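You operate a simulated robot arm through the tools that you are given. There is no shell and no other tool.

Carry out the task below with a simulated robot arm. There is one attempt and no reset: what you move stays moved.

JOB
Turn the bench frame round, lock it and close up its back.
Fine: shut the axle catch, the foot catch and the shield catch on that side.

It is judged by the outcome, as a careful person would: the job done as asked, and still so three seconds after it is handed in. It fails if anything else is knocked over, pushed out of place, dropped, spilled or broken.

ROBOT AND FRAMES
A 7-joint arm with a three-finger gripper, fixed in place. Base frame: the origin is at the foot of the arm, x ahead of it, y to its left, z up. Readings come in mm, degrees, newtons and seconds.
Its first joint turns from -166.0 to 166.0 degrees. Payload 2.69 kg.
Tool frame: the origin (TCP) lies between the finger pads and is the grasp point; the fingertips stand 30 mm ahead of it; z points along the fingers, y is the line along which they close. Largest opening 128 mm; the body of the gripper starts 117 mm behind the TCP.
Orientation is that of the tool frame in the base frame, as a unit quaternion [x, y, z, w]. With the fingers straight down and closing along the base's y, the tool's x points along the base's -x, its y along +y and its z along -z.

CONTROLS
- The arm moves only by the tool play_rows. Its argument "targets" is one flat list of numbers, 7 for each row, row after row: the shift along the tool's x, y, z in units of 400 mm (1.0 is 400 mm), then the turn, a rotation vector about the tool's x, y, z in units of 45 degrees (1.0 is 45 degrees), then the opening, from 0 (shut) to 1 (fully open). In form: [x, y, z, rx, ry, rz, gripper, x, y, z, rx, ry, rz, gripper, ...]. A call has 1 to 20 rows; each row is the pose to reach, as a shift and turn from the pose commanded when the call began, along the tool's axes at that moment. A call with a number of a shift or a turn outside -1 to 1 is refused whole. Rows are played at 5 a second. More than 50 mm and 8.6 degrees between two rows, or a gripper value outside its range, and nothing of the call is played. Where a pose cannot be reached the arm comes as near as it can. A force on the tool above 90 N (or 10 N above the force at the start of the call, whichever is more), or a blocked arm, ends the call early, and 0.2 s more pass. Each finger halts on what it meets, pressing with about 35 N; the grip force reading is that of the motor and also rises with nothing between the fingers. The clock runs only during rows and for 0.2 s after the last one: add rows that repeat a pose to give the fingers time. The reply holds the time, the measured pose of the TCP, the force on the tool along the base axes, the opening and the grip force, in the units named above and with some noise, with the torque about the TCP (base axes, N m) and any sound that the robot's microphone picked up.
- Cameras (640 x 400 px; columns grow to the right, rows downward): "scene" is fixed at [400, -647.6, 1614]; the picture's right is [0.89, -0.46, 0.00], its down [-0.22, -0.43, -0.88] and it looks along [0.40, 0.78, -0.48] (base axes); focal length 218 px, centre (320, 200). "wrist" rides on the gripper at [58, 54, -131] in the tool frame; the picture's right is [-0.68, 0.74, 0.00], its down [-0.62, -0.57, -0.55] and it looks along [-0.40, -0.37, 0.84] (tool axes); focal length 234 px, centre (320, 200). There is no depth. A picture from a camera that has moved, and an enlarged one, comes with that camera's place and axes in the base frame and with its lens. The place of the scene camera against the robot may be out by one fixed shift of up to 18 mm in any direction.
- get_image(camera): a new picture of that camera. The clock stands still meanwhile.
- lift_body(by): slides the trunk up (or, below 0, down) by that many mm; the arm rides with it, the base frame stays. It gives what a move gives, with no picture.
- zoom(camera, box): a new picture of the part [left, top, right, bottom] of that camera's present view, enlarged. The clock stands still meanwhile.
- finish_job(): hands the job in; it is judged then, once.

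Places have to be worked out from the pictures, the camera data and where the tool is seen. Open the gripper and draw the arm clear of the work before you hand the job in, unless the task says otherwise.

The tools are called as name(argument=value, ...) on one line, values as JSON. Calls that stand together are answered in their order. play_rows: Moves the arm, as the interface text tells. Its arguments: {"type":"object","properties":{"targets":{"type":"array","items":{"type":"number"}}},"required":["targets"]} The other tools are called the same way: lift_body (by) slides the trunk up or down; get_image (camera) takes a picture; zoom (camera, box) takes an enlarged picture of a part of a camera's view; finish_job () hands the job in.

At the start:

```text
time_s: 0.0
ee_pos: [682.5, 150.8, 1548.8]
orientation: [0.0, 1.0, 0.001, 0.001]
force: [-0.2, -0.2, -0.2]
wrist_torque: [0.0, 0.02, -0.03]
width: 128.1
finger_force: 0.1
trunk travel left (down, up): [-275.0, 75.0]
```

scene: 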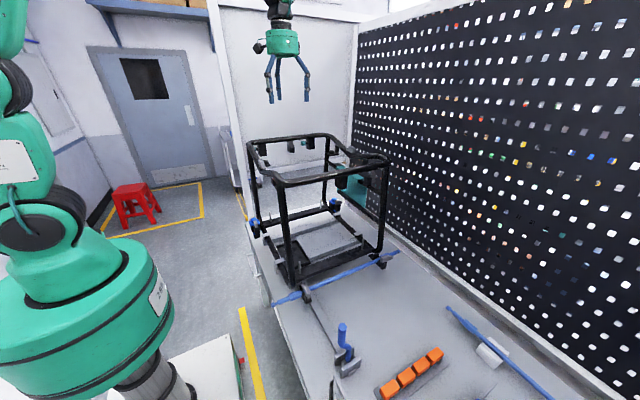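
wrist: 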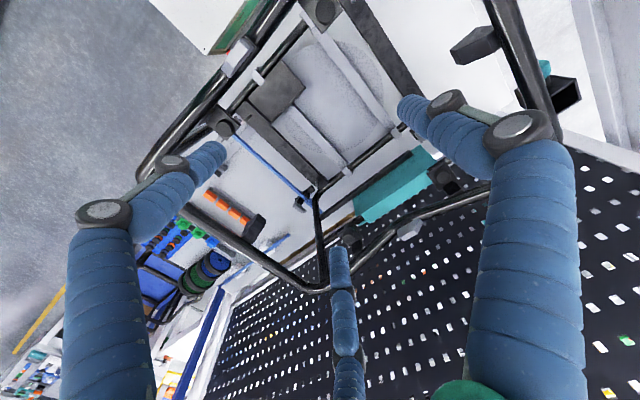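

The first pictures show a black tubular frame on a bench with blue parts at its base. I'll zoom in on its parts before I move anything.

zoom(camera="scene", box=[220, 120, 420, 320])

zoom(camera="scene", box=[240, 240, 480, 400])

zoom(camera="wrist", box=[130, 0, 590, 300])

zoom(camera="scene", box=[240, 130, 400, 230])

```text
2.00 times, centred on (320, 220) of scene
camera zoom: at [400.0, -647.6, 1614.0], right [0.89, -0.46, 0.0], down [-0.22, -0.43, -0.88], along [0.4, 0.78, -0.48], focal length 435 px, centre (320, 160)
```

zoom: 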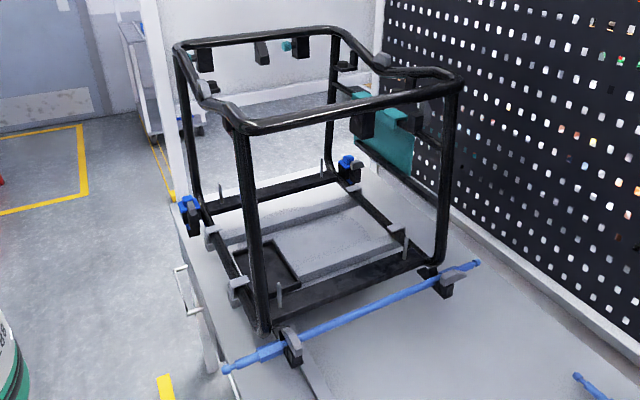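

```text
2.50 times, centred on (360, 320) of scene
camera zoom: at [400.0, -647.6, 1614.0], right [0.89, -0.46, 0.0], down [-0.22, -0.43, -0.88], along [0.4, 0.78, -0.48], focal length 544 px, centre (220, -100)
```

zoom: 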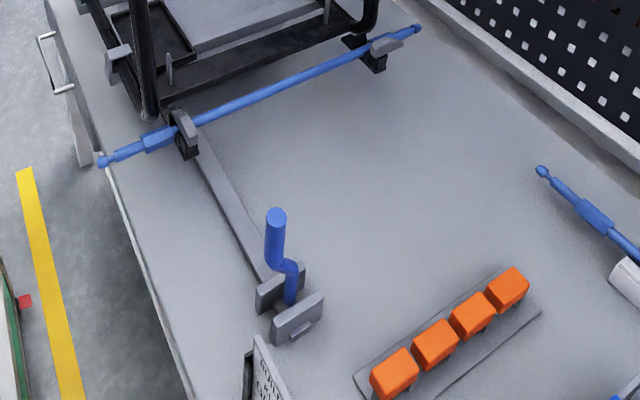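

```text
1.33 times, centred on (360, 150) of wrist
camera zoom: at [623.2, 205.5, 1678.1], right [0.68, 0.74, 0.0], down [0.62, -0.57, 0.55], along [0.4, -0.37, -0.84], focal length 312 px, centre (267, 267)
```

zoom: 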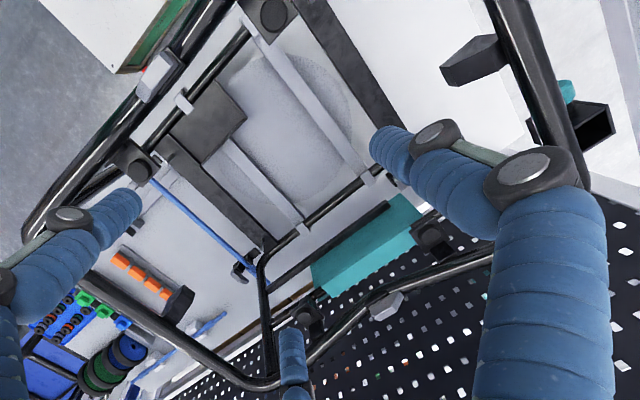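

```text
4.00 times, centred on (320, 180) of scene
camera zoom: at [400.0, -647.6, 1614.0], right [0.89, -0.46, 0.0], down [-0.22, -0.43, -0.88], along [0.4, 0.78, -0.48], focal length 870 px, centre (320, 280)
```

zoom: 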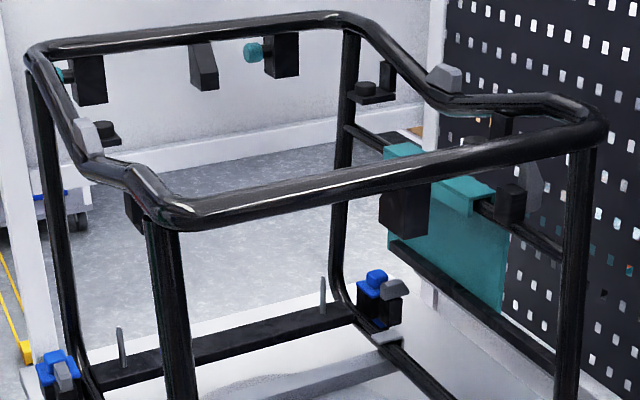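

The frame stands on the bench with a blue rod along its near side, and I put its top at about z 1350. I need more viewpoints, so I'll raise the arm slightly, back it off toward -y and look again with the wrist camera.

play_rows(targets=[0, -0.1, 0, 0, 0, 0, 1, 0, -0.2, 0, 0, 0, 0, 1, 0, -0.3, 0, 0, 0, 0, 1, 0, -0.4, 0, 0, 0, 0, 1, 0, -0.5, 0, 0, 0, 0, 1, 0, -0.6, 0, 0, 0, 0, 1, 0, -0.7, 0, 0, 0, 0, 1, 0, -0.8, 0, 0, 0, 0, 1])

get_image(camera="wrist")

get_image(camera="scene")

```text
time_s: 1.8
ee_pos: [680.5, -170.9, 1545.6]
orientation: [0.0, 1.0, -0.001, 0.0]
force: [0.0, 0.2, 0.0]
wrist_torque: [0.04, 0.0, 0.0]
width: 128.0
finger_force: 0.0
trunk travel left (down, up): [-275.0, 75.0]
```

```text
taken
camera wrist: at [622.2, -115.7, 1675.9], right [0.68, 0.74, 0.0], down [0.62, -0.57, 0.55], along [0.4, -0.37, -0.84], focal length 234 px, centre (320, 200)
```

wrist: 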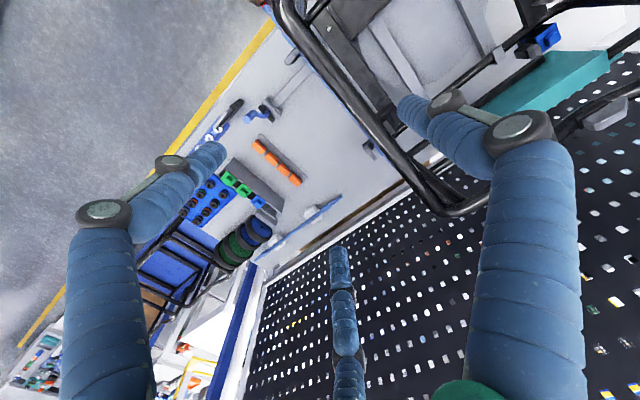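

```text
taken
```

scene: 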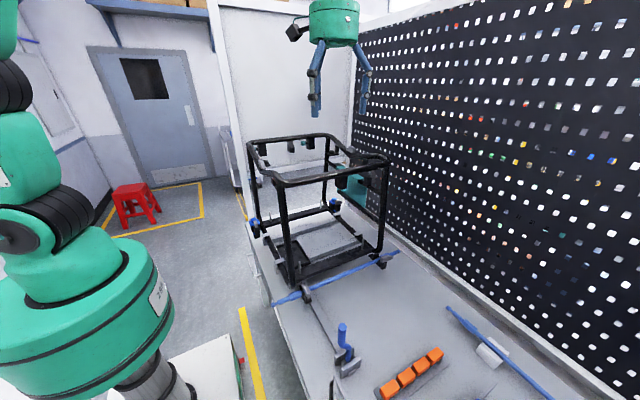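

The wrist camera now looks toward +x and -y over the front half of the bench. I'll zoom in on the objects there and on the near edge of the frame.

zoom(camera="wrist", box=[120, 50, 380, 290])

zoom(camera="wrist", box=[260, 0, 640, 220])

zoom(camera="scene", box=[270, 280, 370, 400])

```text
1.67 times, centred on (250, 170) of wrist
camera zoom: at [622.2, -115.7, 1675.9], right [0.68, 0.74, 0.0], down [0.62, -0.57, 0.55], along [0.4, -0.37, -0.84], focal length 390 px, centre (437, 250)
```

zoom: 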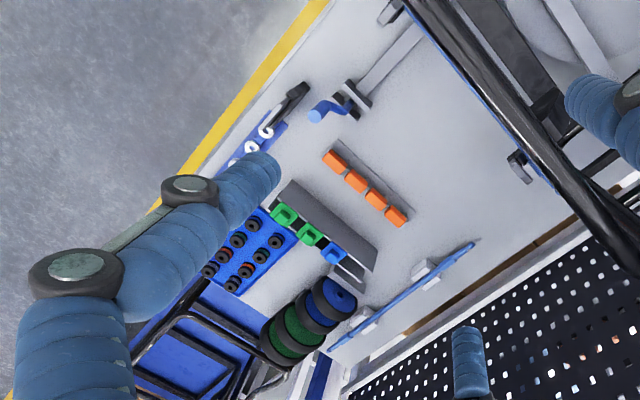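

```text
1.68 times, centred on (450, 110) of wrist
camera zoom: at [622.2, -115.7, 1675.9], right [0.68, 0.74, 0.0], down [0.62, -0.57, 0.55], along [0.4, -0.37, -0.84], focal length 394 px, centre (101, 352)
```

zoom: 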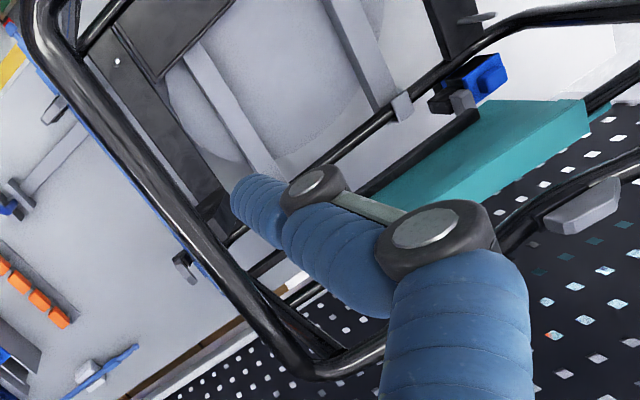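

```text
3.33 times, centred on (320, 340) of scene
camera zoom: at [400.0, -647.6, 1614.0], right [0.89, -0.46, 0.0], down [-0.22, -0.43, -0.88], along [0.4, 0.78, -0.48], focal length 725 px, centre (320, -267)
```

zoom: 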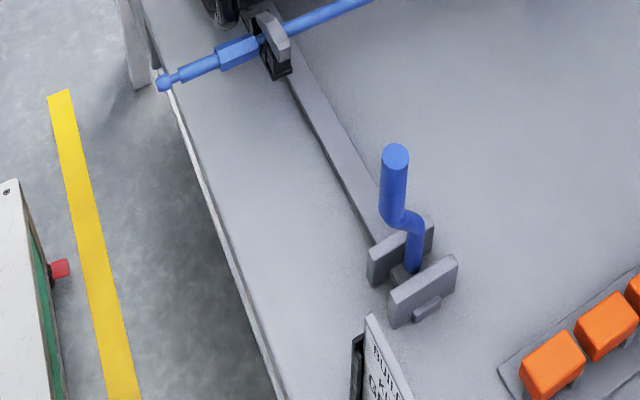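

The bench carries a lever clamp on a rail that leads to the frame, and there appears to be a disc under the frame. I'll go above the frame and tilt the tool so the wrist camera looks straight down at it.

play_rows(targets=[-0.022, 0.107, 0, -0.062, 0.067, 0, 1, -0.044, 0.213, 0, -0.125, 0.135, 0, 1, -0.066, 0.32, 0, -0.187, 0.202, 0, 1, -0.0875, 0.426, 0, -0.249, 0.269, 0, 1, -0.109, 0.533, 0, -0.311, 0.336, 0, 1, -0.131, 0.639, 0, -0.374, 0.404, 0, 1, -0.153, 0.746, 0, -0.436, 0.471, 0, 1, -0.175, 0.8525, 0, -0.498, 0.538, 0, 1, -0.175, 0.8525, 0, -0.498, 0.538, 0, 1])

get_image(camera="wrist")

get_image(camera="scene")

```text
time_s: 3.8
ee_pos: [749.7, 173.3, 1547.0]
orientation: [0.0, 0.959, 0.192, -0.209]
force: [0.3, 0.6, 0.9]
wrist_torque: [-0.02, 0.01, 0.0]
width: 128.2
finger_force: 0.1
trunk travel left (down, up): [-275.0, 75.0]
```

```text
taken
camera wrist: at [753.2, 170.6, 1699.3], right [0.68, 0.74, 0.0], down [0.74, -0.68, 0.0], along [0.0, 0.0, -1.0], focal length 234 px, centre (320, 200)
```

wrist: 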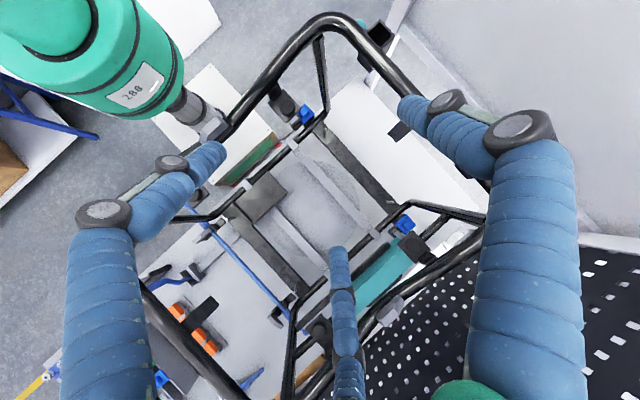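

```text
taken
```

scene: 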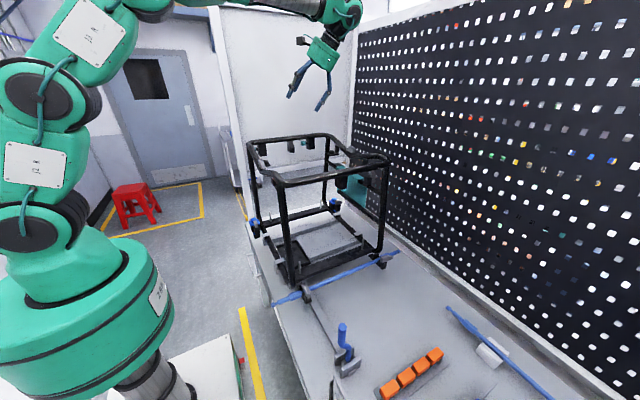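

This straight-down view is useful, so I'll zoom in on the frame's base.

zoom(camera="wrist", box=[180, 80, 420, 260])

zoom(camera="wrist", box=[140, 180, 400, 400])

zoom(camera="wrist", box=[320, 180, 500, 340])

zoom(camera="wrist", box=[180, 0, 440, 180])

```text
2.22 times, centred on (300, 170) of wrist
camera zoom: at [753.2, 170.6, 1699.3], right [0.68, 0.74, 0.0], down [0.74, -0.68, 0.0], along [0.0, 0.0, -1.0], focal length 520 px, centre (364, 267)
```

zoom: 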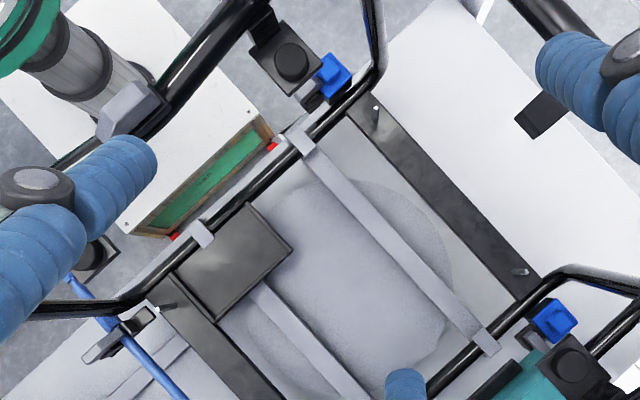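

```text
1.82 times, centred on (270, 290) of wrist
camera zoom: at [753.2, 170.6, 1699.3], right [0.68, 0.74, 0.0], down [0.74, -0.68, 0.0], along [0.0, 0.0, -1.0], focal length 426 px, centre (411, 36)
```

zoom: 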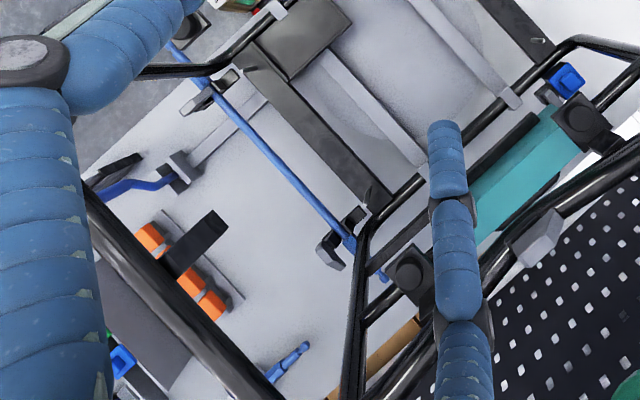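

```text
2.50 times, centred on (410, 260) of wrist
camera zoom: at [753.2, 170.6, 1699.3], right [0.68, 0.74, 0.0], down [0.74, -0.68, 0.0], along [0.0, 0.0, -1.0], focal length 585 px, centre (95, 50)
```

zoom: 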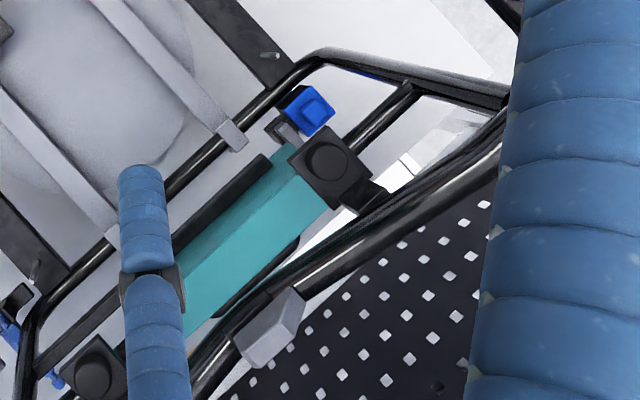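

```text
2.22 times, centred on (310, 90) of wrist
camera zoom: at [753.2, 170.6, 1699.3], right [0.68, 0.74, 0.0], down [0.74, -0.68, 0.0], along [0.0, 0.0, -1.0], focal length 520 px, centre (342, 444)
```

zoom: 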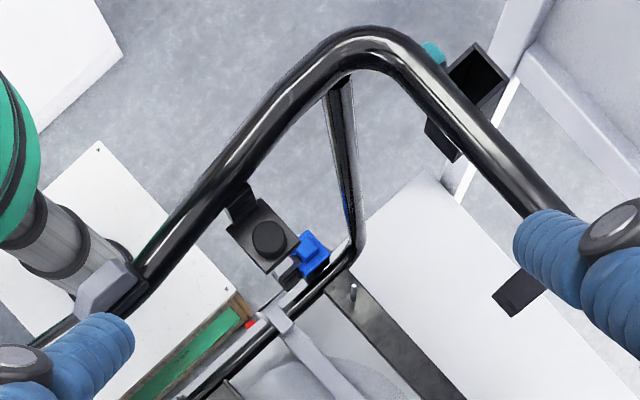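

From overhead I can see a disc under the frame, centred near (759, 127), with the blue feet on the far side and the blue axle on the near side. I'll move the camera to the robot side and look toward +x to see the sides of the frame; the first step is to back off and yaw.

play_rows(targets=[0.0926, -0.0247, 0.0497, 0.0422, 0.0391, -0.0888, 1, 0.1852, -0.0494, 0.0994, 0.0844, 0.0782, -0.1776, 1, 0.2778, -0.0741, 0.1491, 0.1266, 0.1173, -0.2664, 1, 0.3704, -0.0988, 0.1988, 0.1688, 0.1564, -0.3552, 1, 0.463, -0.1235, 0.2485, 0.211, 0.1955, -0.444, 1, 0.5556, -0.1482, 0.2982, 0.2532, 0.2346, -0.5328, 1, 0.6482, -0.1729, 0.3479, 0.2954, 0.2737, -0.6216, 1, 0.7408, -0.1976, 0.3976, 0.3376, 0.3128, -0.7104, 1, 0.833, -0.222, 0.447, 0.38, 0.352, -0.799, 1, 0.833, -0.222, 0.447, 0.38, 0.352, -0.799, 1])

get_image(camera="wrist")

zoom(camera="scene", box=[300, 340, 400, 400])

```text
time_s: 6.0
ee_pos: [370.5, 129.5, 1501.5]
orientation: [-0.351, 0.893, 0.103, -0.263]
force: [-0.1, 0.3, 0.0]
wrist_torque: [-0.02, -0.03, -0.01]
width: 128.0
finger_force: 0.1
trunk travel left (down, up): [-275.0, 75.0]
```

```text
taken
camera wrist: at [375.8, 129.6, 1653.3], right [0.0, 1.0, 0.0], down [1.0, 0.0, 0.01], along [0.01, 0.0, -1.0], focal length 234 px, centre (320, 200)
```

wrist: 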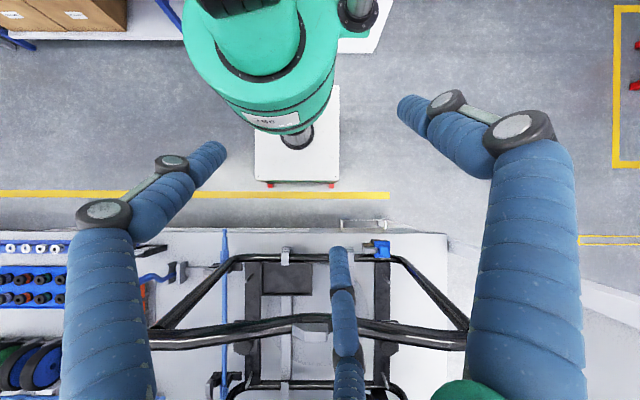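

```text
6.40 times, centred on (350, 370) of scene
camera zoom: at [400.0, -647.6, 1614.0], right [0.89, -0.46, 0.0], down [-0.22, -0.43, -0.88], along [0.4, 0.78, -0.48], focal length 1392 px, centre (128, -888)
```

zoom: 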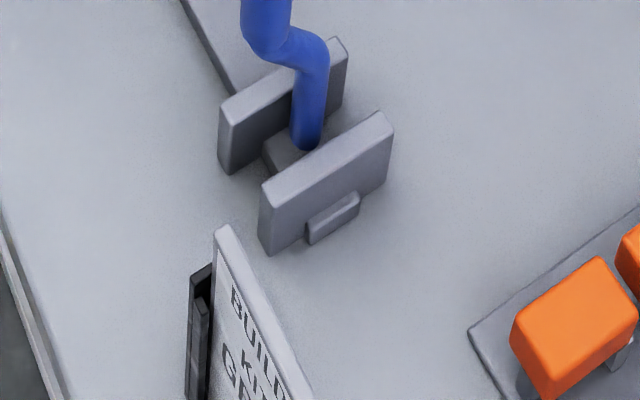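

The camera now looks straight down over the robot side. I'll pitch it up by 50° and lower it by 110 mm to look at the frame along +x.

play_rows(targets=[-0.014, -0.013, 0.029, 0.0945, -0.102, 0, 1, -0.0275, -0.0255, 0.058, 0.189, -0.2035, 0, 1, -0.041, -0.038, 0.087, 0.2835, -0.305, 0, 1, -0.055, -0.051, 0.1155, 0.378, -0.407, 0, 1, -0.069, -0.064, 0.144, 0.4725, -0.509, 0, 1, -0.0825, -0.0765, 0.173, 0.567, -0.6105, 0, 1, -0.096, -0.089, 0.202, 0.6615, -0.712, 0, 1, -0.11, -0.102, 0.231, 0.756, -0.814, 0, 1, -0.11, -0.102, 0.231, 0.756, -0.814, 0, 1])

get_image(camera="wrist")

get_image(camera="scene")

```text
time_s: 8.0
ee_pos: [367.8, 130.3, 1388.2]
orientation: [-0.361, 0.921, -0.054, 0.138]
force: [0.7, 0.2, 0.6]
wrist_torque: [0.04, -0.03, 0.05]
width: 128.0
finger_force: 0.0
trunk travel left (down, up): [-275.0, 75.0]
```

```text
taken
camera wrist: at [253.9, 130.8, 1489.3], right [0.0, 1.0, 0.0], down [0.64, 0.0, 0.77], along [0.77, 0.0, -0.64], focal length 234 px, centre (320, 200)
```

wrist: 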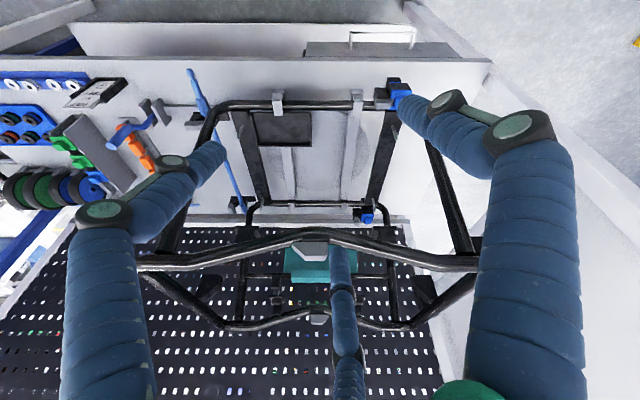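

```text
taken
```

scene: 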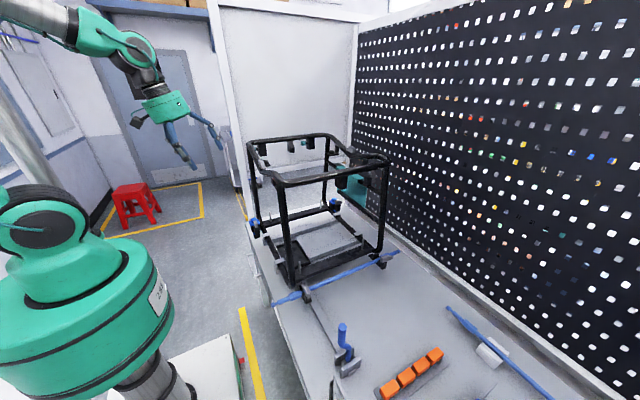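

This view is upside-down and shows the frame's robot side and its far side. I'll enlarge the key parts.

zoom(camera="wrist", box=[180, 60, 420, 220])

zoom(camera="wrist", box=[190, 190, 450, 350])

zoom(camera="wrist", box=[80, 60, 280, 220])

```text
2.50 times, centred on (300, 140) of wrist
camera zoom: at [253.9, 130.8, 1489.3], right [0.0, 1.0, 0.0], down [0.64, 0.0, 0.77], along [0.77, 0.0, -0.64], focal length 585 px, centre (370, 350)
```

zoom: 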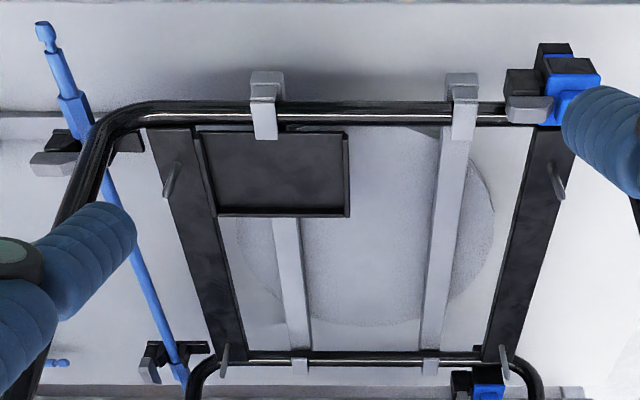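

```text
2.46 times, centred on (320, 270) of wrist
camera zoom: at [253.9, 130.8, 1489.3], right [0.0, 1.0, 0.0], down [0.64, 0.0, 0.77], along [0.77, 0.0, -0.64], focal length 576 px, centre (320, 28)
```

zoom: 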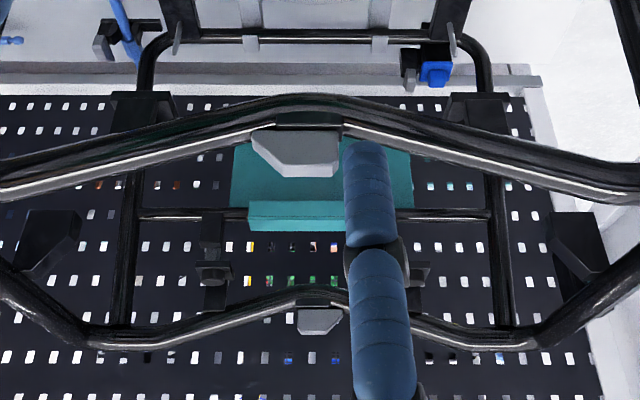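

```text
2.50 times, centred on (180, 140) of wrist
camera zoom: at [253.9, 130.8, 1489.3], right [0.0, 1.0, 0.0], down [0.64, 0.0, 0.77], along [0.77, 0.0, -0.64], focal length 585 px, centre (670, 350)
```

zoom: 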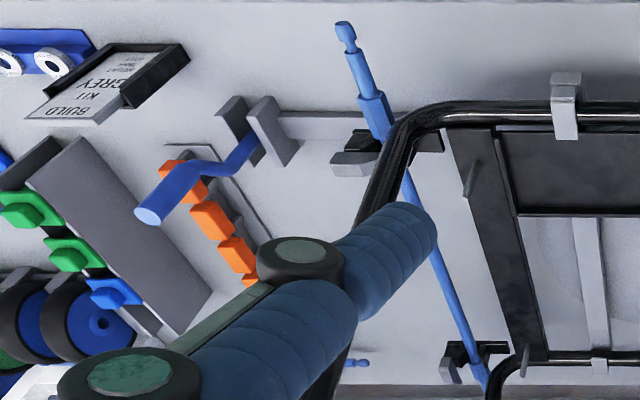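

The board on the bench reads something like "BUILD KIT GREY". I'll move the camera forward over the frame so I can see the back (+x) side, with its shield and catches.

play_rows(targets=[-0.0747, -0.0693, -0.0007, 0, 0, 0, 1, -0.1493, -0.1386, -0.0014, 0, 0, 0, 1, -0.224, -0.2078, -0.0022, 0, 0, 0, 1, -0.2987, -0.2771, -0.0029, 0, 0, 0, 1, -0.3733, -0.3464, -0.0036, 0, 0, 0, 1, -0.448, -0.4157, -0.0043, 0, 0, 0, 1, -0.5227, -0.4849, -0.005, 0, 0, 0, 1, -0.5973, -0.5542, -0.0058, 0, 0, 0, 1, -0.672, -0.6235, -0.0065, 0, 0, 0, 1, -0.672, -0.6235, -0.0065, 0, 0, 0, 1])

get_image(camera="wrist")

```text
time_s: 10.2
ee_pos: [719.0, 127.8, 1495.9]
orientation: [-0.362, 0.921, -0.054, 0.137]
force: [1.1, -1.0, -0.3]
wrist_torque: [0.03, 0.01, 0.01]
width: 128.2
finger_force: 0.1
trunk travel left (down, up): [-275.0, 75.0]
```

```text
taken
camera wrist: at [604.6, 128.2, 1596.7], right [0.0, 1.0, 0.0], down [0.64, 0.0, 0.77], along [0.77, 0.0, -0.64], focal length 234 px, centre (320, 200)
```

wrist: 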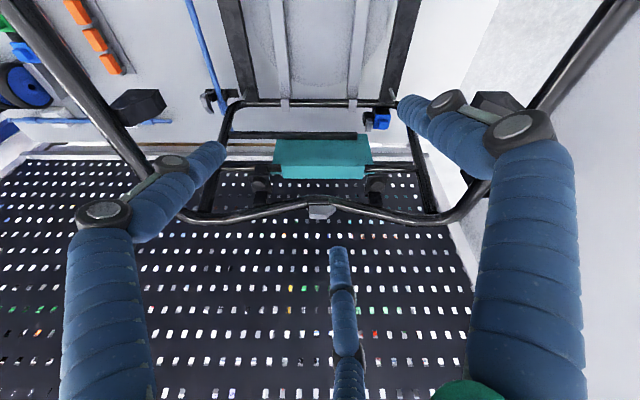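

zoom(camera="wrist", box=[190, 80, 450, 230])

zoom(camera="wrist", box=[340, 80, 420, 140])

zoom(camera="wrist", box=[190, 70, 260, 125])

```text
2.46 times, centred on (320, 155) of wrist
camera zoom: at [604.6, 128.2, 1596.7], right [0.0, 1.0, 0.0], down [0.64, 0.0, 0.77], along [0.77, 0.0, -0.64], focal length 576 px, centre (320, 311)
```

zoom: 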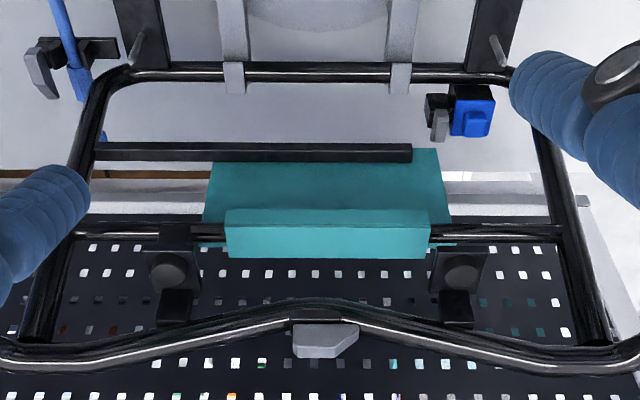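

```text
6.67 times, centred on (380, 110) of wrist
camera zoom: at [604.6, 128.2, 1596.7], right [0.0, 1.0, 0.0], down [0.64, 0.0, 0.77], along [0.77, 0.0, -0.64], focal length 1561 px, centre (-80, 800)
```

zoom: 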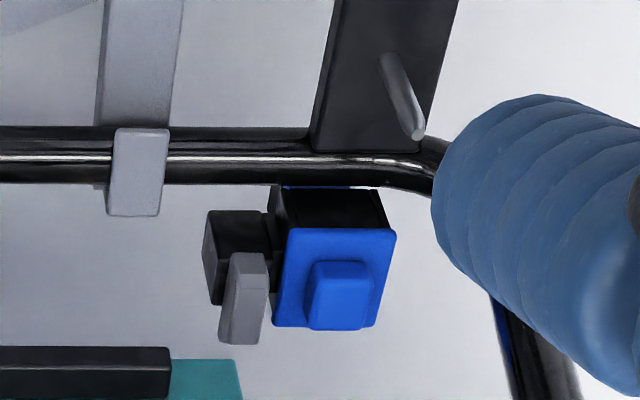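

```text
7.27 times, centred on (225, 98) of wrist
camera zoom: at [604.6, 128.2, 1596.7], right [0.0, 1.0, 0.0], down [0.64, 0.0, 0.77], along [0.77, 0.0, -0.64], focal length 1703 px, centre (1011, 946)
```

zoom: 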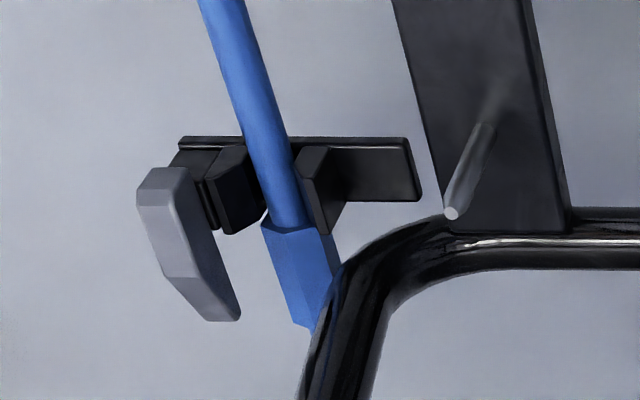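

The right-side (+x) axle and foot catches appear open, with the grey fingers pointing outward along +x. The robot-side ones appear shut. Next I'll look at the blue lever, moving toward -y at height before I descend.

play_rows(targets=[0.1013, -0.0311, -0.0163, 0, 0, 0, 1, 0.2026, -0.0622, -0.0326, 0, 0, 0, 1, 0.3038, -0.0933, -0.0488, 0, 0, 0, 1, 0.4051, -0.1244, -0.0651, 0, 0, 0, 1, 0.5064, -0.1556, -0.0814, 0, 0, 0, 1, 0.6077, -0.1867, -0.0977, 0, 0, 0, 1, 0.7089, -0.2178, -0.1139, 0, 0, 0, 1, 0.8102, -0.2489, -0.1302, 0, 0, 0, 1, 0.9115, -0.28, -0.1465, 0, 0, 0, 1])

play_rows(targets=[0.0586, 0.0044, 0.0948, 0, 0, 0, 1, 0.1172, 0.0089, 0.1897, 0, 0, 0, 1, 0.1758, 0.0133, 0.2845, 0, 0, 0, 1, 0.2343, 0.0177, 0.3793, 0, 0, 0, 1, 0.2929, 0.0222, 0.4742, 0, 0, 0, 1, 0.3515, 0.0266, 0.569, 0, 0, 0, 1, 0.3515, 0.0266, 0.569, 0, 0, 0, 1])

get_image(camera="wrist")

get_image(camera="scene")

```text
time_s: 12.2
ee_pos: [518.5, -200.1, 1498.2]
orientation: [-0.362, 0.92, -0.055, 0.138]
force: [0.3, 1.3, 0.2]
wrist_torque: [0.0, -0.01, -0.04]
width: 128.2
finger_force: 0.1
trunk travel left (down, up): [-275.0, 75.0]
```

```text
time_s: 13.8
ee_pos: [481.6, -289.8, 1246.9]
orientation: [-0.361, 0.921, -0.055, 0.138]
force: [0.1, -0.2, -0.9]
wrist_torque: [0.03, 0.04, -0.02]
width: 127.9
finger_force: 0.1
trunk travel left (down, up): [-275.0, 75.0]
```

```text
taken
camera wrist: at [367.4, -289.3, 1348.0], right [0.0, 1.0, 0.0], down [0.64, 0.0, 0.77], along [0.77, 0.0, -0.64], focal length 234 px, centre (320, 200)
```

wrist: 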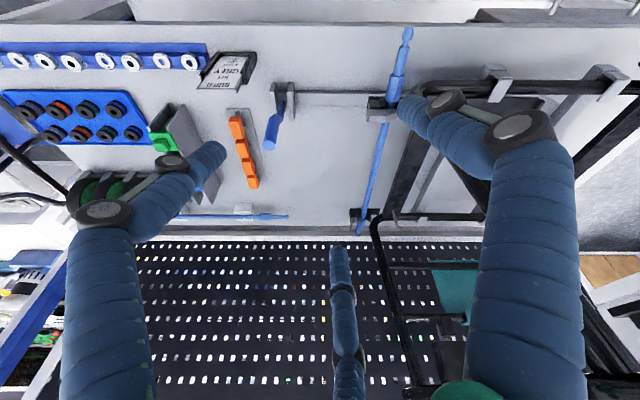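

```text
taken
```

scene: 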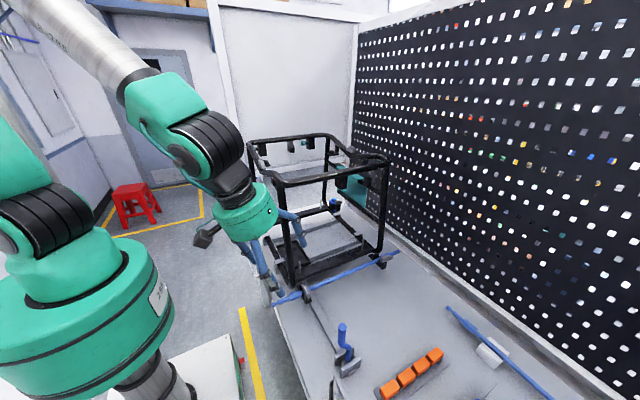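

Now I have a clear view of the lever, the axle and the sign, so I'll zoom in on each.

zoom(camera="wrist", box=[240, 60, 420, 180])

zoom(camera="wrist", box=[190, 45, 270, 95])

zoom(camera="wrist", box=[340, 180, 500, 340])

zoom(camera="wrist", box=[340, 20, 440, 100])

```text
3.33 times, centred on (330, 120) of wrist
camera zoom: at [367.4, -289.3, 1348.0], right [0.0, 1.0, 0.0], down [0.64, 0.0, 0.77], along [0.77, 0.0, -0.64], focal length 781 px, centre (287, 467)
```

zoom: 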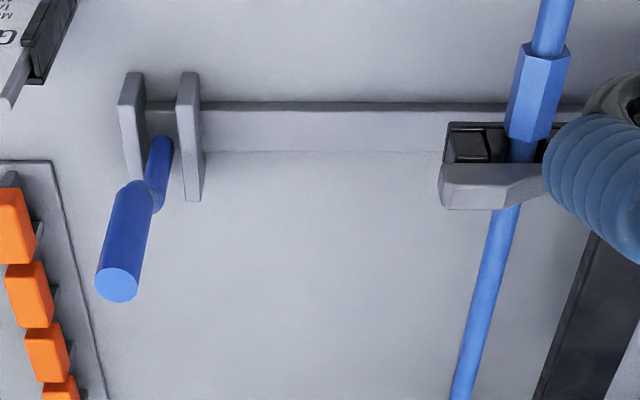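

```text
8.00 times, centred on (230, 70) of wrist
camera zoom: at [367.4, -289.3, 1348.0], right [0.0, 1.0, 0.0], down [0.64, 0.0, 0.77], along [0.77, 0.0, -0.64], focal length 1873 px, centre (1040, 1240)
```

zoom: 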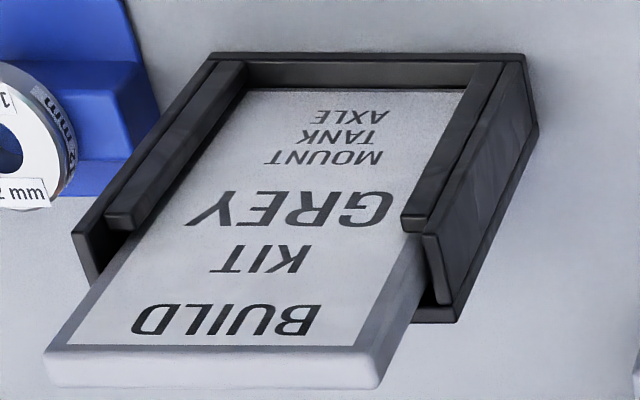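

```text
2.50 times, centred on (420, 260) of wrist
camera zoom: at [367.4, -289.3, 1348.0], right [0.0, 1.0, 0.0], down [0.64, 0.0, 0.77], along [0.77, 0.0, -0.64], focal length 585 px, centre (70, 50)
```

zoom: 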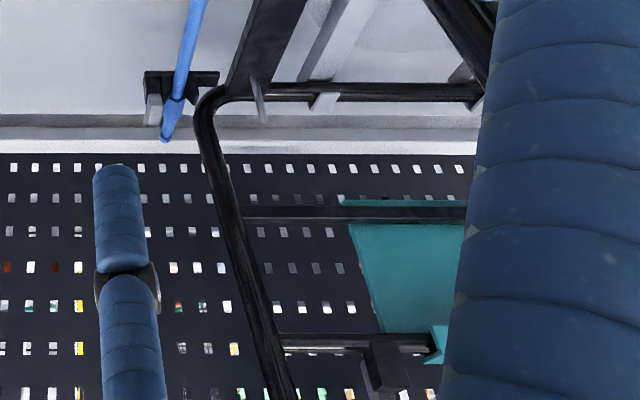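

```text
5.00 times, centred on (390, 60) of wrist
camera zoom: at [367.4, -289.3, 1348.0], right [0.0, 1.0, 0.0], down [0.64, 0.0, 0.77], along [0.77, 0.0, -0.64], focal length 1171 px, centre (-30, 900)
```

zoom: 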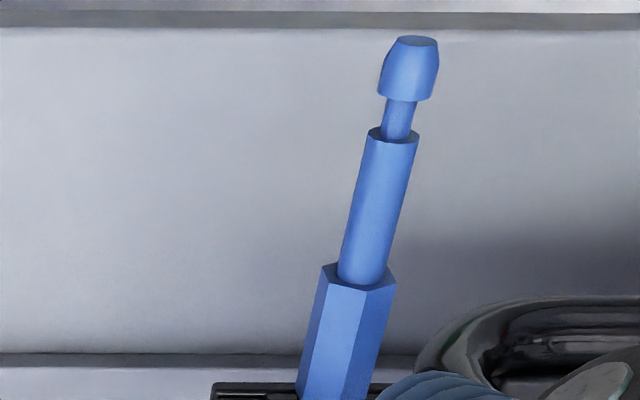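

By triangulation the bench top is at z≈813, the lever base at about (635, -374, 839), the frame's bottom tubes at z≈960 and its top tubes at z≈1375. I'll go up and then along +y for a close look at the grey block on the robot-side top tube and the brackets near it.

play_rows(targets=[-0.002, -0.0019, -0.1116, 0, 0, 0, 1, -0.004, -0.0038, -0.2232, 0, 0, 0, 1, -0.006, -0.0057, -0.3348, 0, 0, 0, 1, -0.008, -0.0076, -0.4464, 0, 0, 0, 1, -0.01, -0.0095, -0.558, 0, 0, 0, 1, -0.0856, 0.0719, -0.558, 0, 0, 0, 1, -0.1611, 0.1534, -0.558, 0, 0, 0, 1, -0.2367, 0.2348, -0.558, 0, 0, 0, 1, -0.3122, 0.3163, -0.558, 0, 0, 0, 1, -0.3878, 0.3977, -0.558, 0, 0, 0, 1, -0.4633, 0.4792, -0.558, 0, 0, 0, 1, -0.5389, 0.5606, -0.558, 0, 0, 0, 1, -0.6144, 0.6421, -0.558, 0, 0, 0, 1, -0.69, 0.7235, -0.558, 0, 0, 0, 1, -0.69, 0.7235, -0.558, 0, 0, 0, 1])

get_image(camera="wrist")

zoom(camera="wrist", box=[220, 100, 420, 230])

zoom(camera="wrist", box=[330, 0, 470, 110])

```text
time_s: 17.0
ee_pos: [419.1, 110.0, 1465.0]
orientation: [-0.361, 0.921, -0.055, 0.137]
force: [-0.1, 0.2, -0.4]
wrist_torque: [-0.02, 0.04, 0.02]
width: 127.9
finger_force: 0.1
trunk travel left (down, up): [-275.0, 75.0]
```

```text
taken
camera wrist: at [305.7, 110.4, 1566.5], right [0.0, 1.0, 0.0], down [0.64, 0.0, 0.77], along [0.77, 0.0, -0.64], focal length 234 px, centre (320, 200)
```

wrist: 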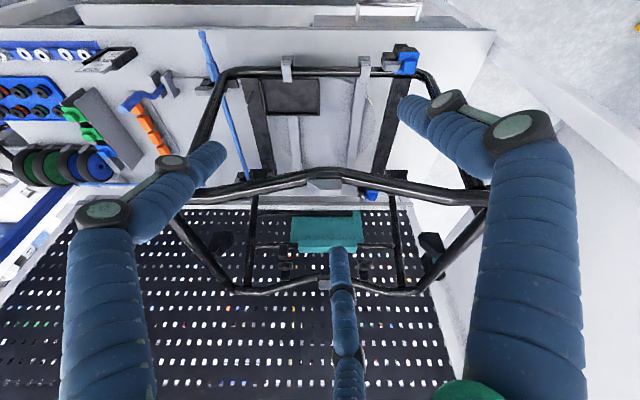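

```text
3.08 times, centred on (320, 165) of wrist
camera zoom: at [305.7, 110.4, 1566.5], right [0.0, 1.0, 0.0], down [0.64, 0.0, 0.77], along [0.77, 0.0, -0.64], focal length 720 px, centre (320, 308)
```

zoom: 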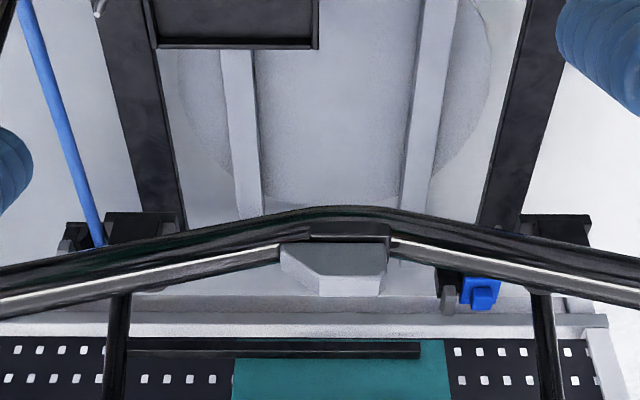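

```text
3.64 times, centred on (400, 55) of wrist
camera zoom: at [305.7, 110.4, 1566.5], right [0.0, 1.0, 0.0], down [0.64, 0.0, 0.77], along [0.77, 0.0, -0.64], focal length 852 px, centre (29, 727)
```

zoom: 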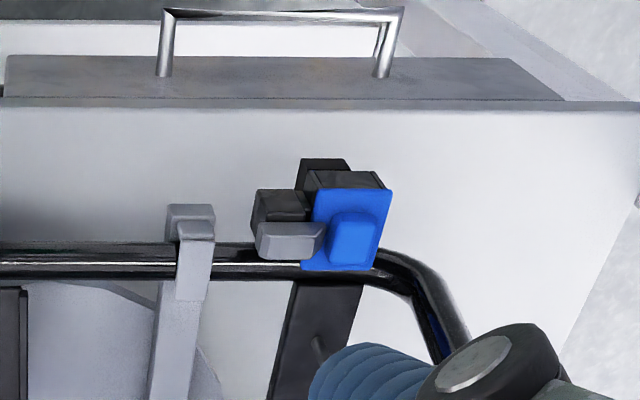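

The robot-side foot catch is shut, with its grey bar across the blue foot. I still need to find the shield catch, so I'll zoom in on the back side from both cameras.

zoom(camera="scene", box=[325, 140, 405, 190])

zoom(camera="wrist", box=[240, 180, 400, 300])

zoom(camera="scene", box=[240, 125, 320, 175])

zoom(camera="scene", box=[240, 190, 360, 270])

```text
8.00 times, centred on (365, 165) of scene
camera zoom: at [400.0, -647.6, 1614.0], right [0.89, -0.46, 0.0], down [-0.22, -0.43, -0.88], along [0.4, 0.78, -0.48], focal length 1740 px, centre (-40, 480)
```

zoom: 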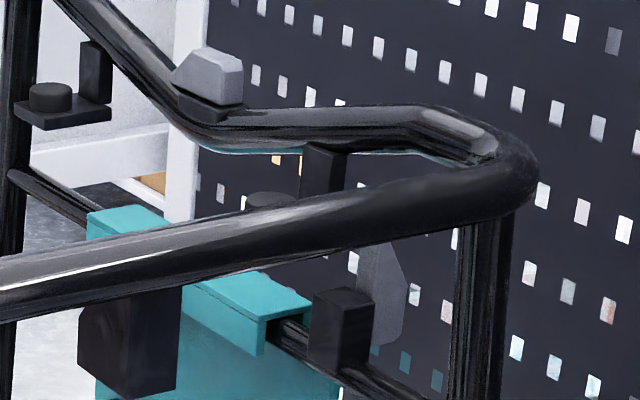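

```text
3.33 times, centred on (320, 240) of wrist
camera zoom: at [305.7, 110.4, 1566.5], right [0.0, 1.0, 0.0], down [0.64, 0.0, 0.77], along [0.77, 0.0, -0.64], focal length 781 px, centre (320, 67)
```

zoom: 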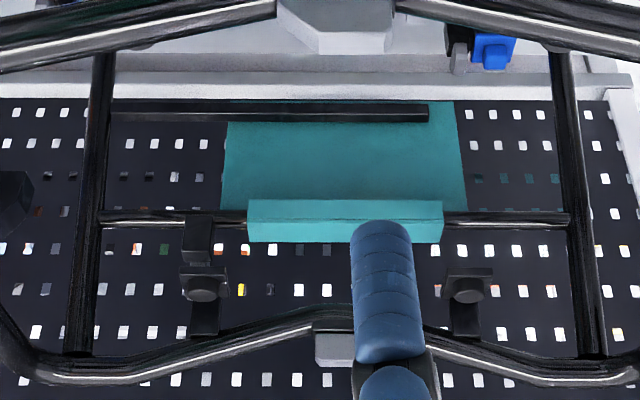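

```text
8.00 times, centred on (280, 150) of scene
camera zoom: at [400.0, -647.6, 1614.0], right [0.89, -0.46, 0.0], down [-0.22, -0.43, -0.88], along [0.4, 0.78, -0.48], focal length 1740 px, centre (640, 600)
```

zoom: 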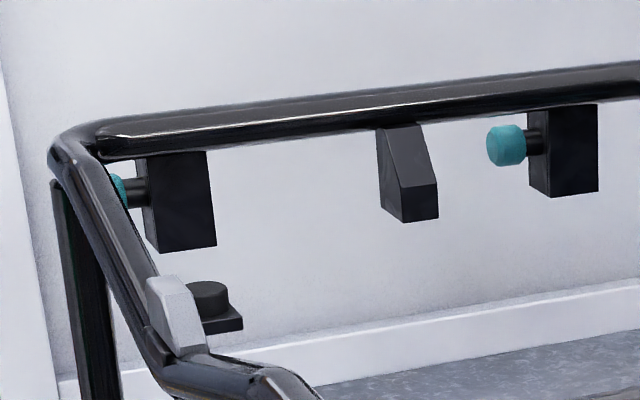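

```text
5.00 times, centred on (300, 230) of scene
camera zoom: at [400.0, -647.6, 1614.0], right [0.89, -0.46, 0.0], down [-0.22, -0.43, -0.88], along [0.4, 0.78, -0.48], focal length 1088 px, centre (420, 50)
```

zoom: 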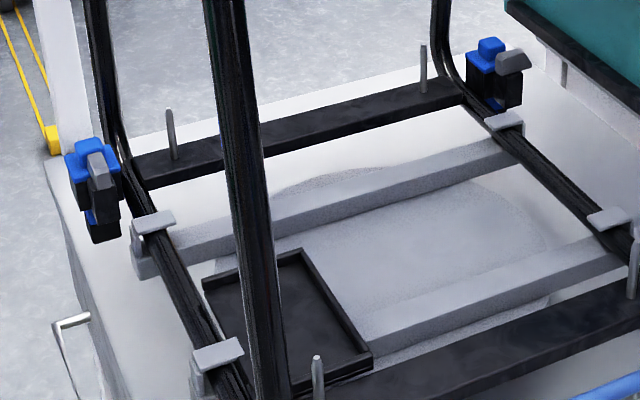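

The grey blocks on the top tubes look like part of the frame, while the +x side has a grey arm at the near end of the shield, probably the shield catch. I'll straighten the tool to point down, then yaw it so the fingers close along x for caging the robot-side top tube near its far corner.

play_rows(targets=[-0.075, 0.033, -0.021, -0.0858, 0.0925, 0, 1, -0.15, 0.066, -0.041, -0.1717, 0.1851, 0, 1, -0.224, 0.099, -0.062, -0.2575, 0.2776, 0, 1, -0.224, 0.099, -0.062, -0.2575, 0.2776, 0, 1])

play_rows(targets=[0, 0, 0, 0, 0, 0.1667, 1, 0, 0, 0, 0, 0, 0.3333, 1, 0, 0, 0, 0, 0, 0.5, 1, 0, 0, 0, 0, 0, 0.6667, 1, 0, 0, 0, 0, 0, 0.8333, 1, 0, 0, 0, 0, 0, 0.999, 1])

play_rows(targets=[0, 0, 0, 0, 0, 0.1667, 1, 0, 0, 0, 0, 0, 0.3333, 1, 0, 0, 0, 0, 0, 0.5, 1, 0, 0, 0, 0, 0, 0.6667, 1, 0, 0, 0, 0, 0, 0.8333, 1, 0, 0, 0, 0, 0, 0.98, 1])

play_rows(targets=[0, 0, 0, 0, 0, 0.1667, 1, 0, 0, 0, 0, 0, 0.3333, 1, 0, 0, 0, 0, 0, 0.5, 1, 0, 0, 0, 0, 0, 0.6667, 1, 0, 0, 0, 0, 0, 0.8333, 1, 0, 0, 0, 0, 0, 0.98, 1, 0, 0, 0, 0, 0, 0.98, 1])

get_image(camera="wrist")

get_image(camera="scene")

```text
time_s: 18.0
ee_pos: [450.1, 199.5, 1500.2]
orientation: [-0.364, 0.931, -0.001, -0.001]
force: [0.0, 0.9, -0.4]
wrist_torque: [-0.07, 0.1, -0.04]
width: 127.9
finger_force: 0.0
trunk travel left (down, up): [-275.0, 75.0]
```

```text
time_s: 19.4
ee_pos: [449.3, 200.6, 1496.9]
orientation: [0.02, 1.0, 0.0, 0.0]
force: [0.9, -0.2, -0.8]
wrist_torque: [-0.02, 0.02, 0.02]
width: 128.0
finger_force: 0.1
trunk travel left (down, up): [-275.0, 75.0]
```

```text
time_s: 20.8
ee_pos: [449.7, 201.4, 1498.3]
orientation: [0.393, 0.919, 0.0, 0.0]
force: [0.2, -0.3, -0.7]
wrist_torque: [-0.01, -0.01, 0.01]
width: 128.0
finger_force: 0.0
trunk travel left (down, up): [-275.0, 75.0]
```

```text
time_s: 22.4
ee_pos: [448.5, 201.9, 1498.4]
orientation: [0.709, 0.705, 0.0, 0.0]
force: [-0.8, 0.4, 0.2]
wrist_torque: [-0.01, 0.01, 0.01]
width: 128.1
finger_force: 0.0
trunk travel left (down, up): [-275.0, 75.0]
```

```text
taken
camera wrist: at [503.2, 260.2, 1628.0], right [0.73, -0.68, 0.0], down [-0.57, -0.61, 0.55], along [-0.37, -0.4, -0.84], focal length 234 px, centre (320, 200)
```

wrist: 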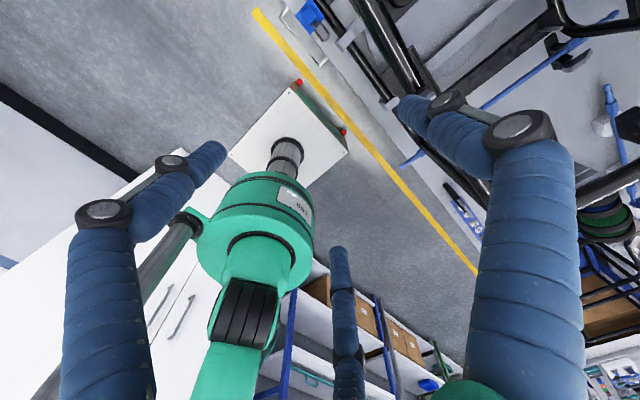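

```text
taken
```

scene: 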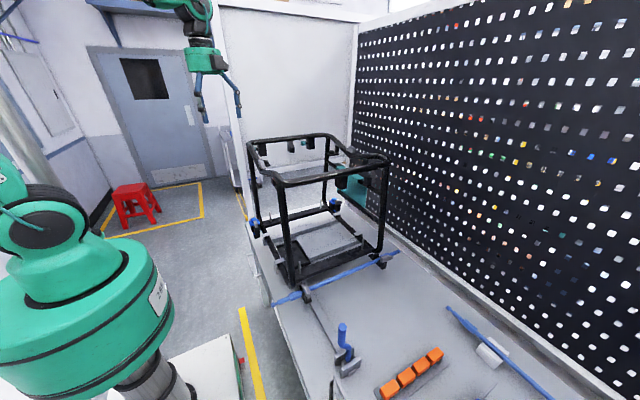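

The tool is vertical with the fingers closing along x. I'll move above the estimated spot on the robot-side top tube near the far corner, at about (560, 290), and check the alignment.

play_rows(targets=[0.055, 0.0694, 0.011, 0, 0, 0, 1, 0.11, 0.1388, 0.022, 0, 0, 0, 1, 0.165, 0.2081, 0.034, 0, 0, 0, 1, 0.22, 0.2775, 0.045, 0, 0, 0, 1, 0.22, 0.2775, 0.045, 0, 0, 0, 1])

get_image(camera="wrist")

zoom(camera="scene", box=[220, 60, 340, 180])

```text
time_s: 23.6
ee_pos: [559.6, 286.3, 1481.5]
orientation: [0.709, 0.705, 0.0, -0.001]
force: [0.8, -0.1, -0.5]
wrist_torque: [-0.04, 0.02, -0.02]
width: 128.2
finger_force: 0.0
trunk travel left (down, up): [-275.0, 75.0]
```

```text
taken
camera wrist: at [613.7, 344.5, 1610.6], right [0.73, -0.68, 0.0], down [-0.57, -0.61, 0.55], along [-0.37, -0.4, -0.84], focal length 234 px, centre (320, 200)
```

wrist: 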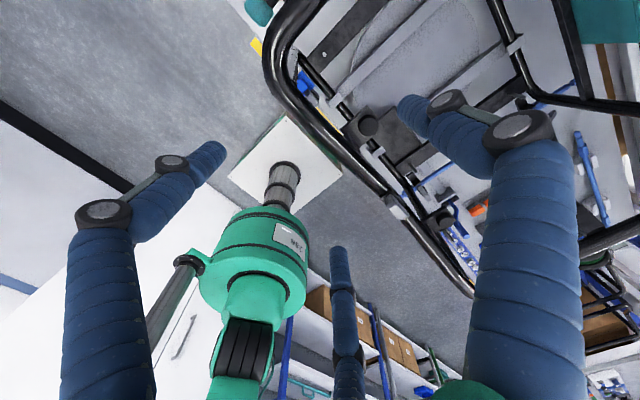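

```text
3.33 times, centred on (280, 120) of scene
camera zoom: at [400.0, -647.6, 1614.0], right [0.89, -0.46, 0.0], down [-0.22, -0.43, -0.88], along [0.4, 0.78, -0.48], focal length 725 px, centre (453, 467)
```

zoom: 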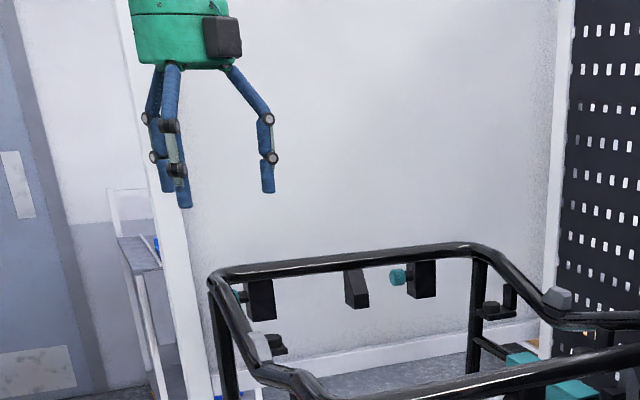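

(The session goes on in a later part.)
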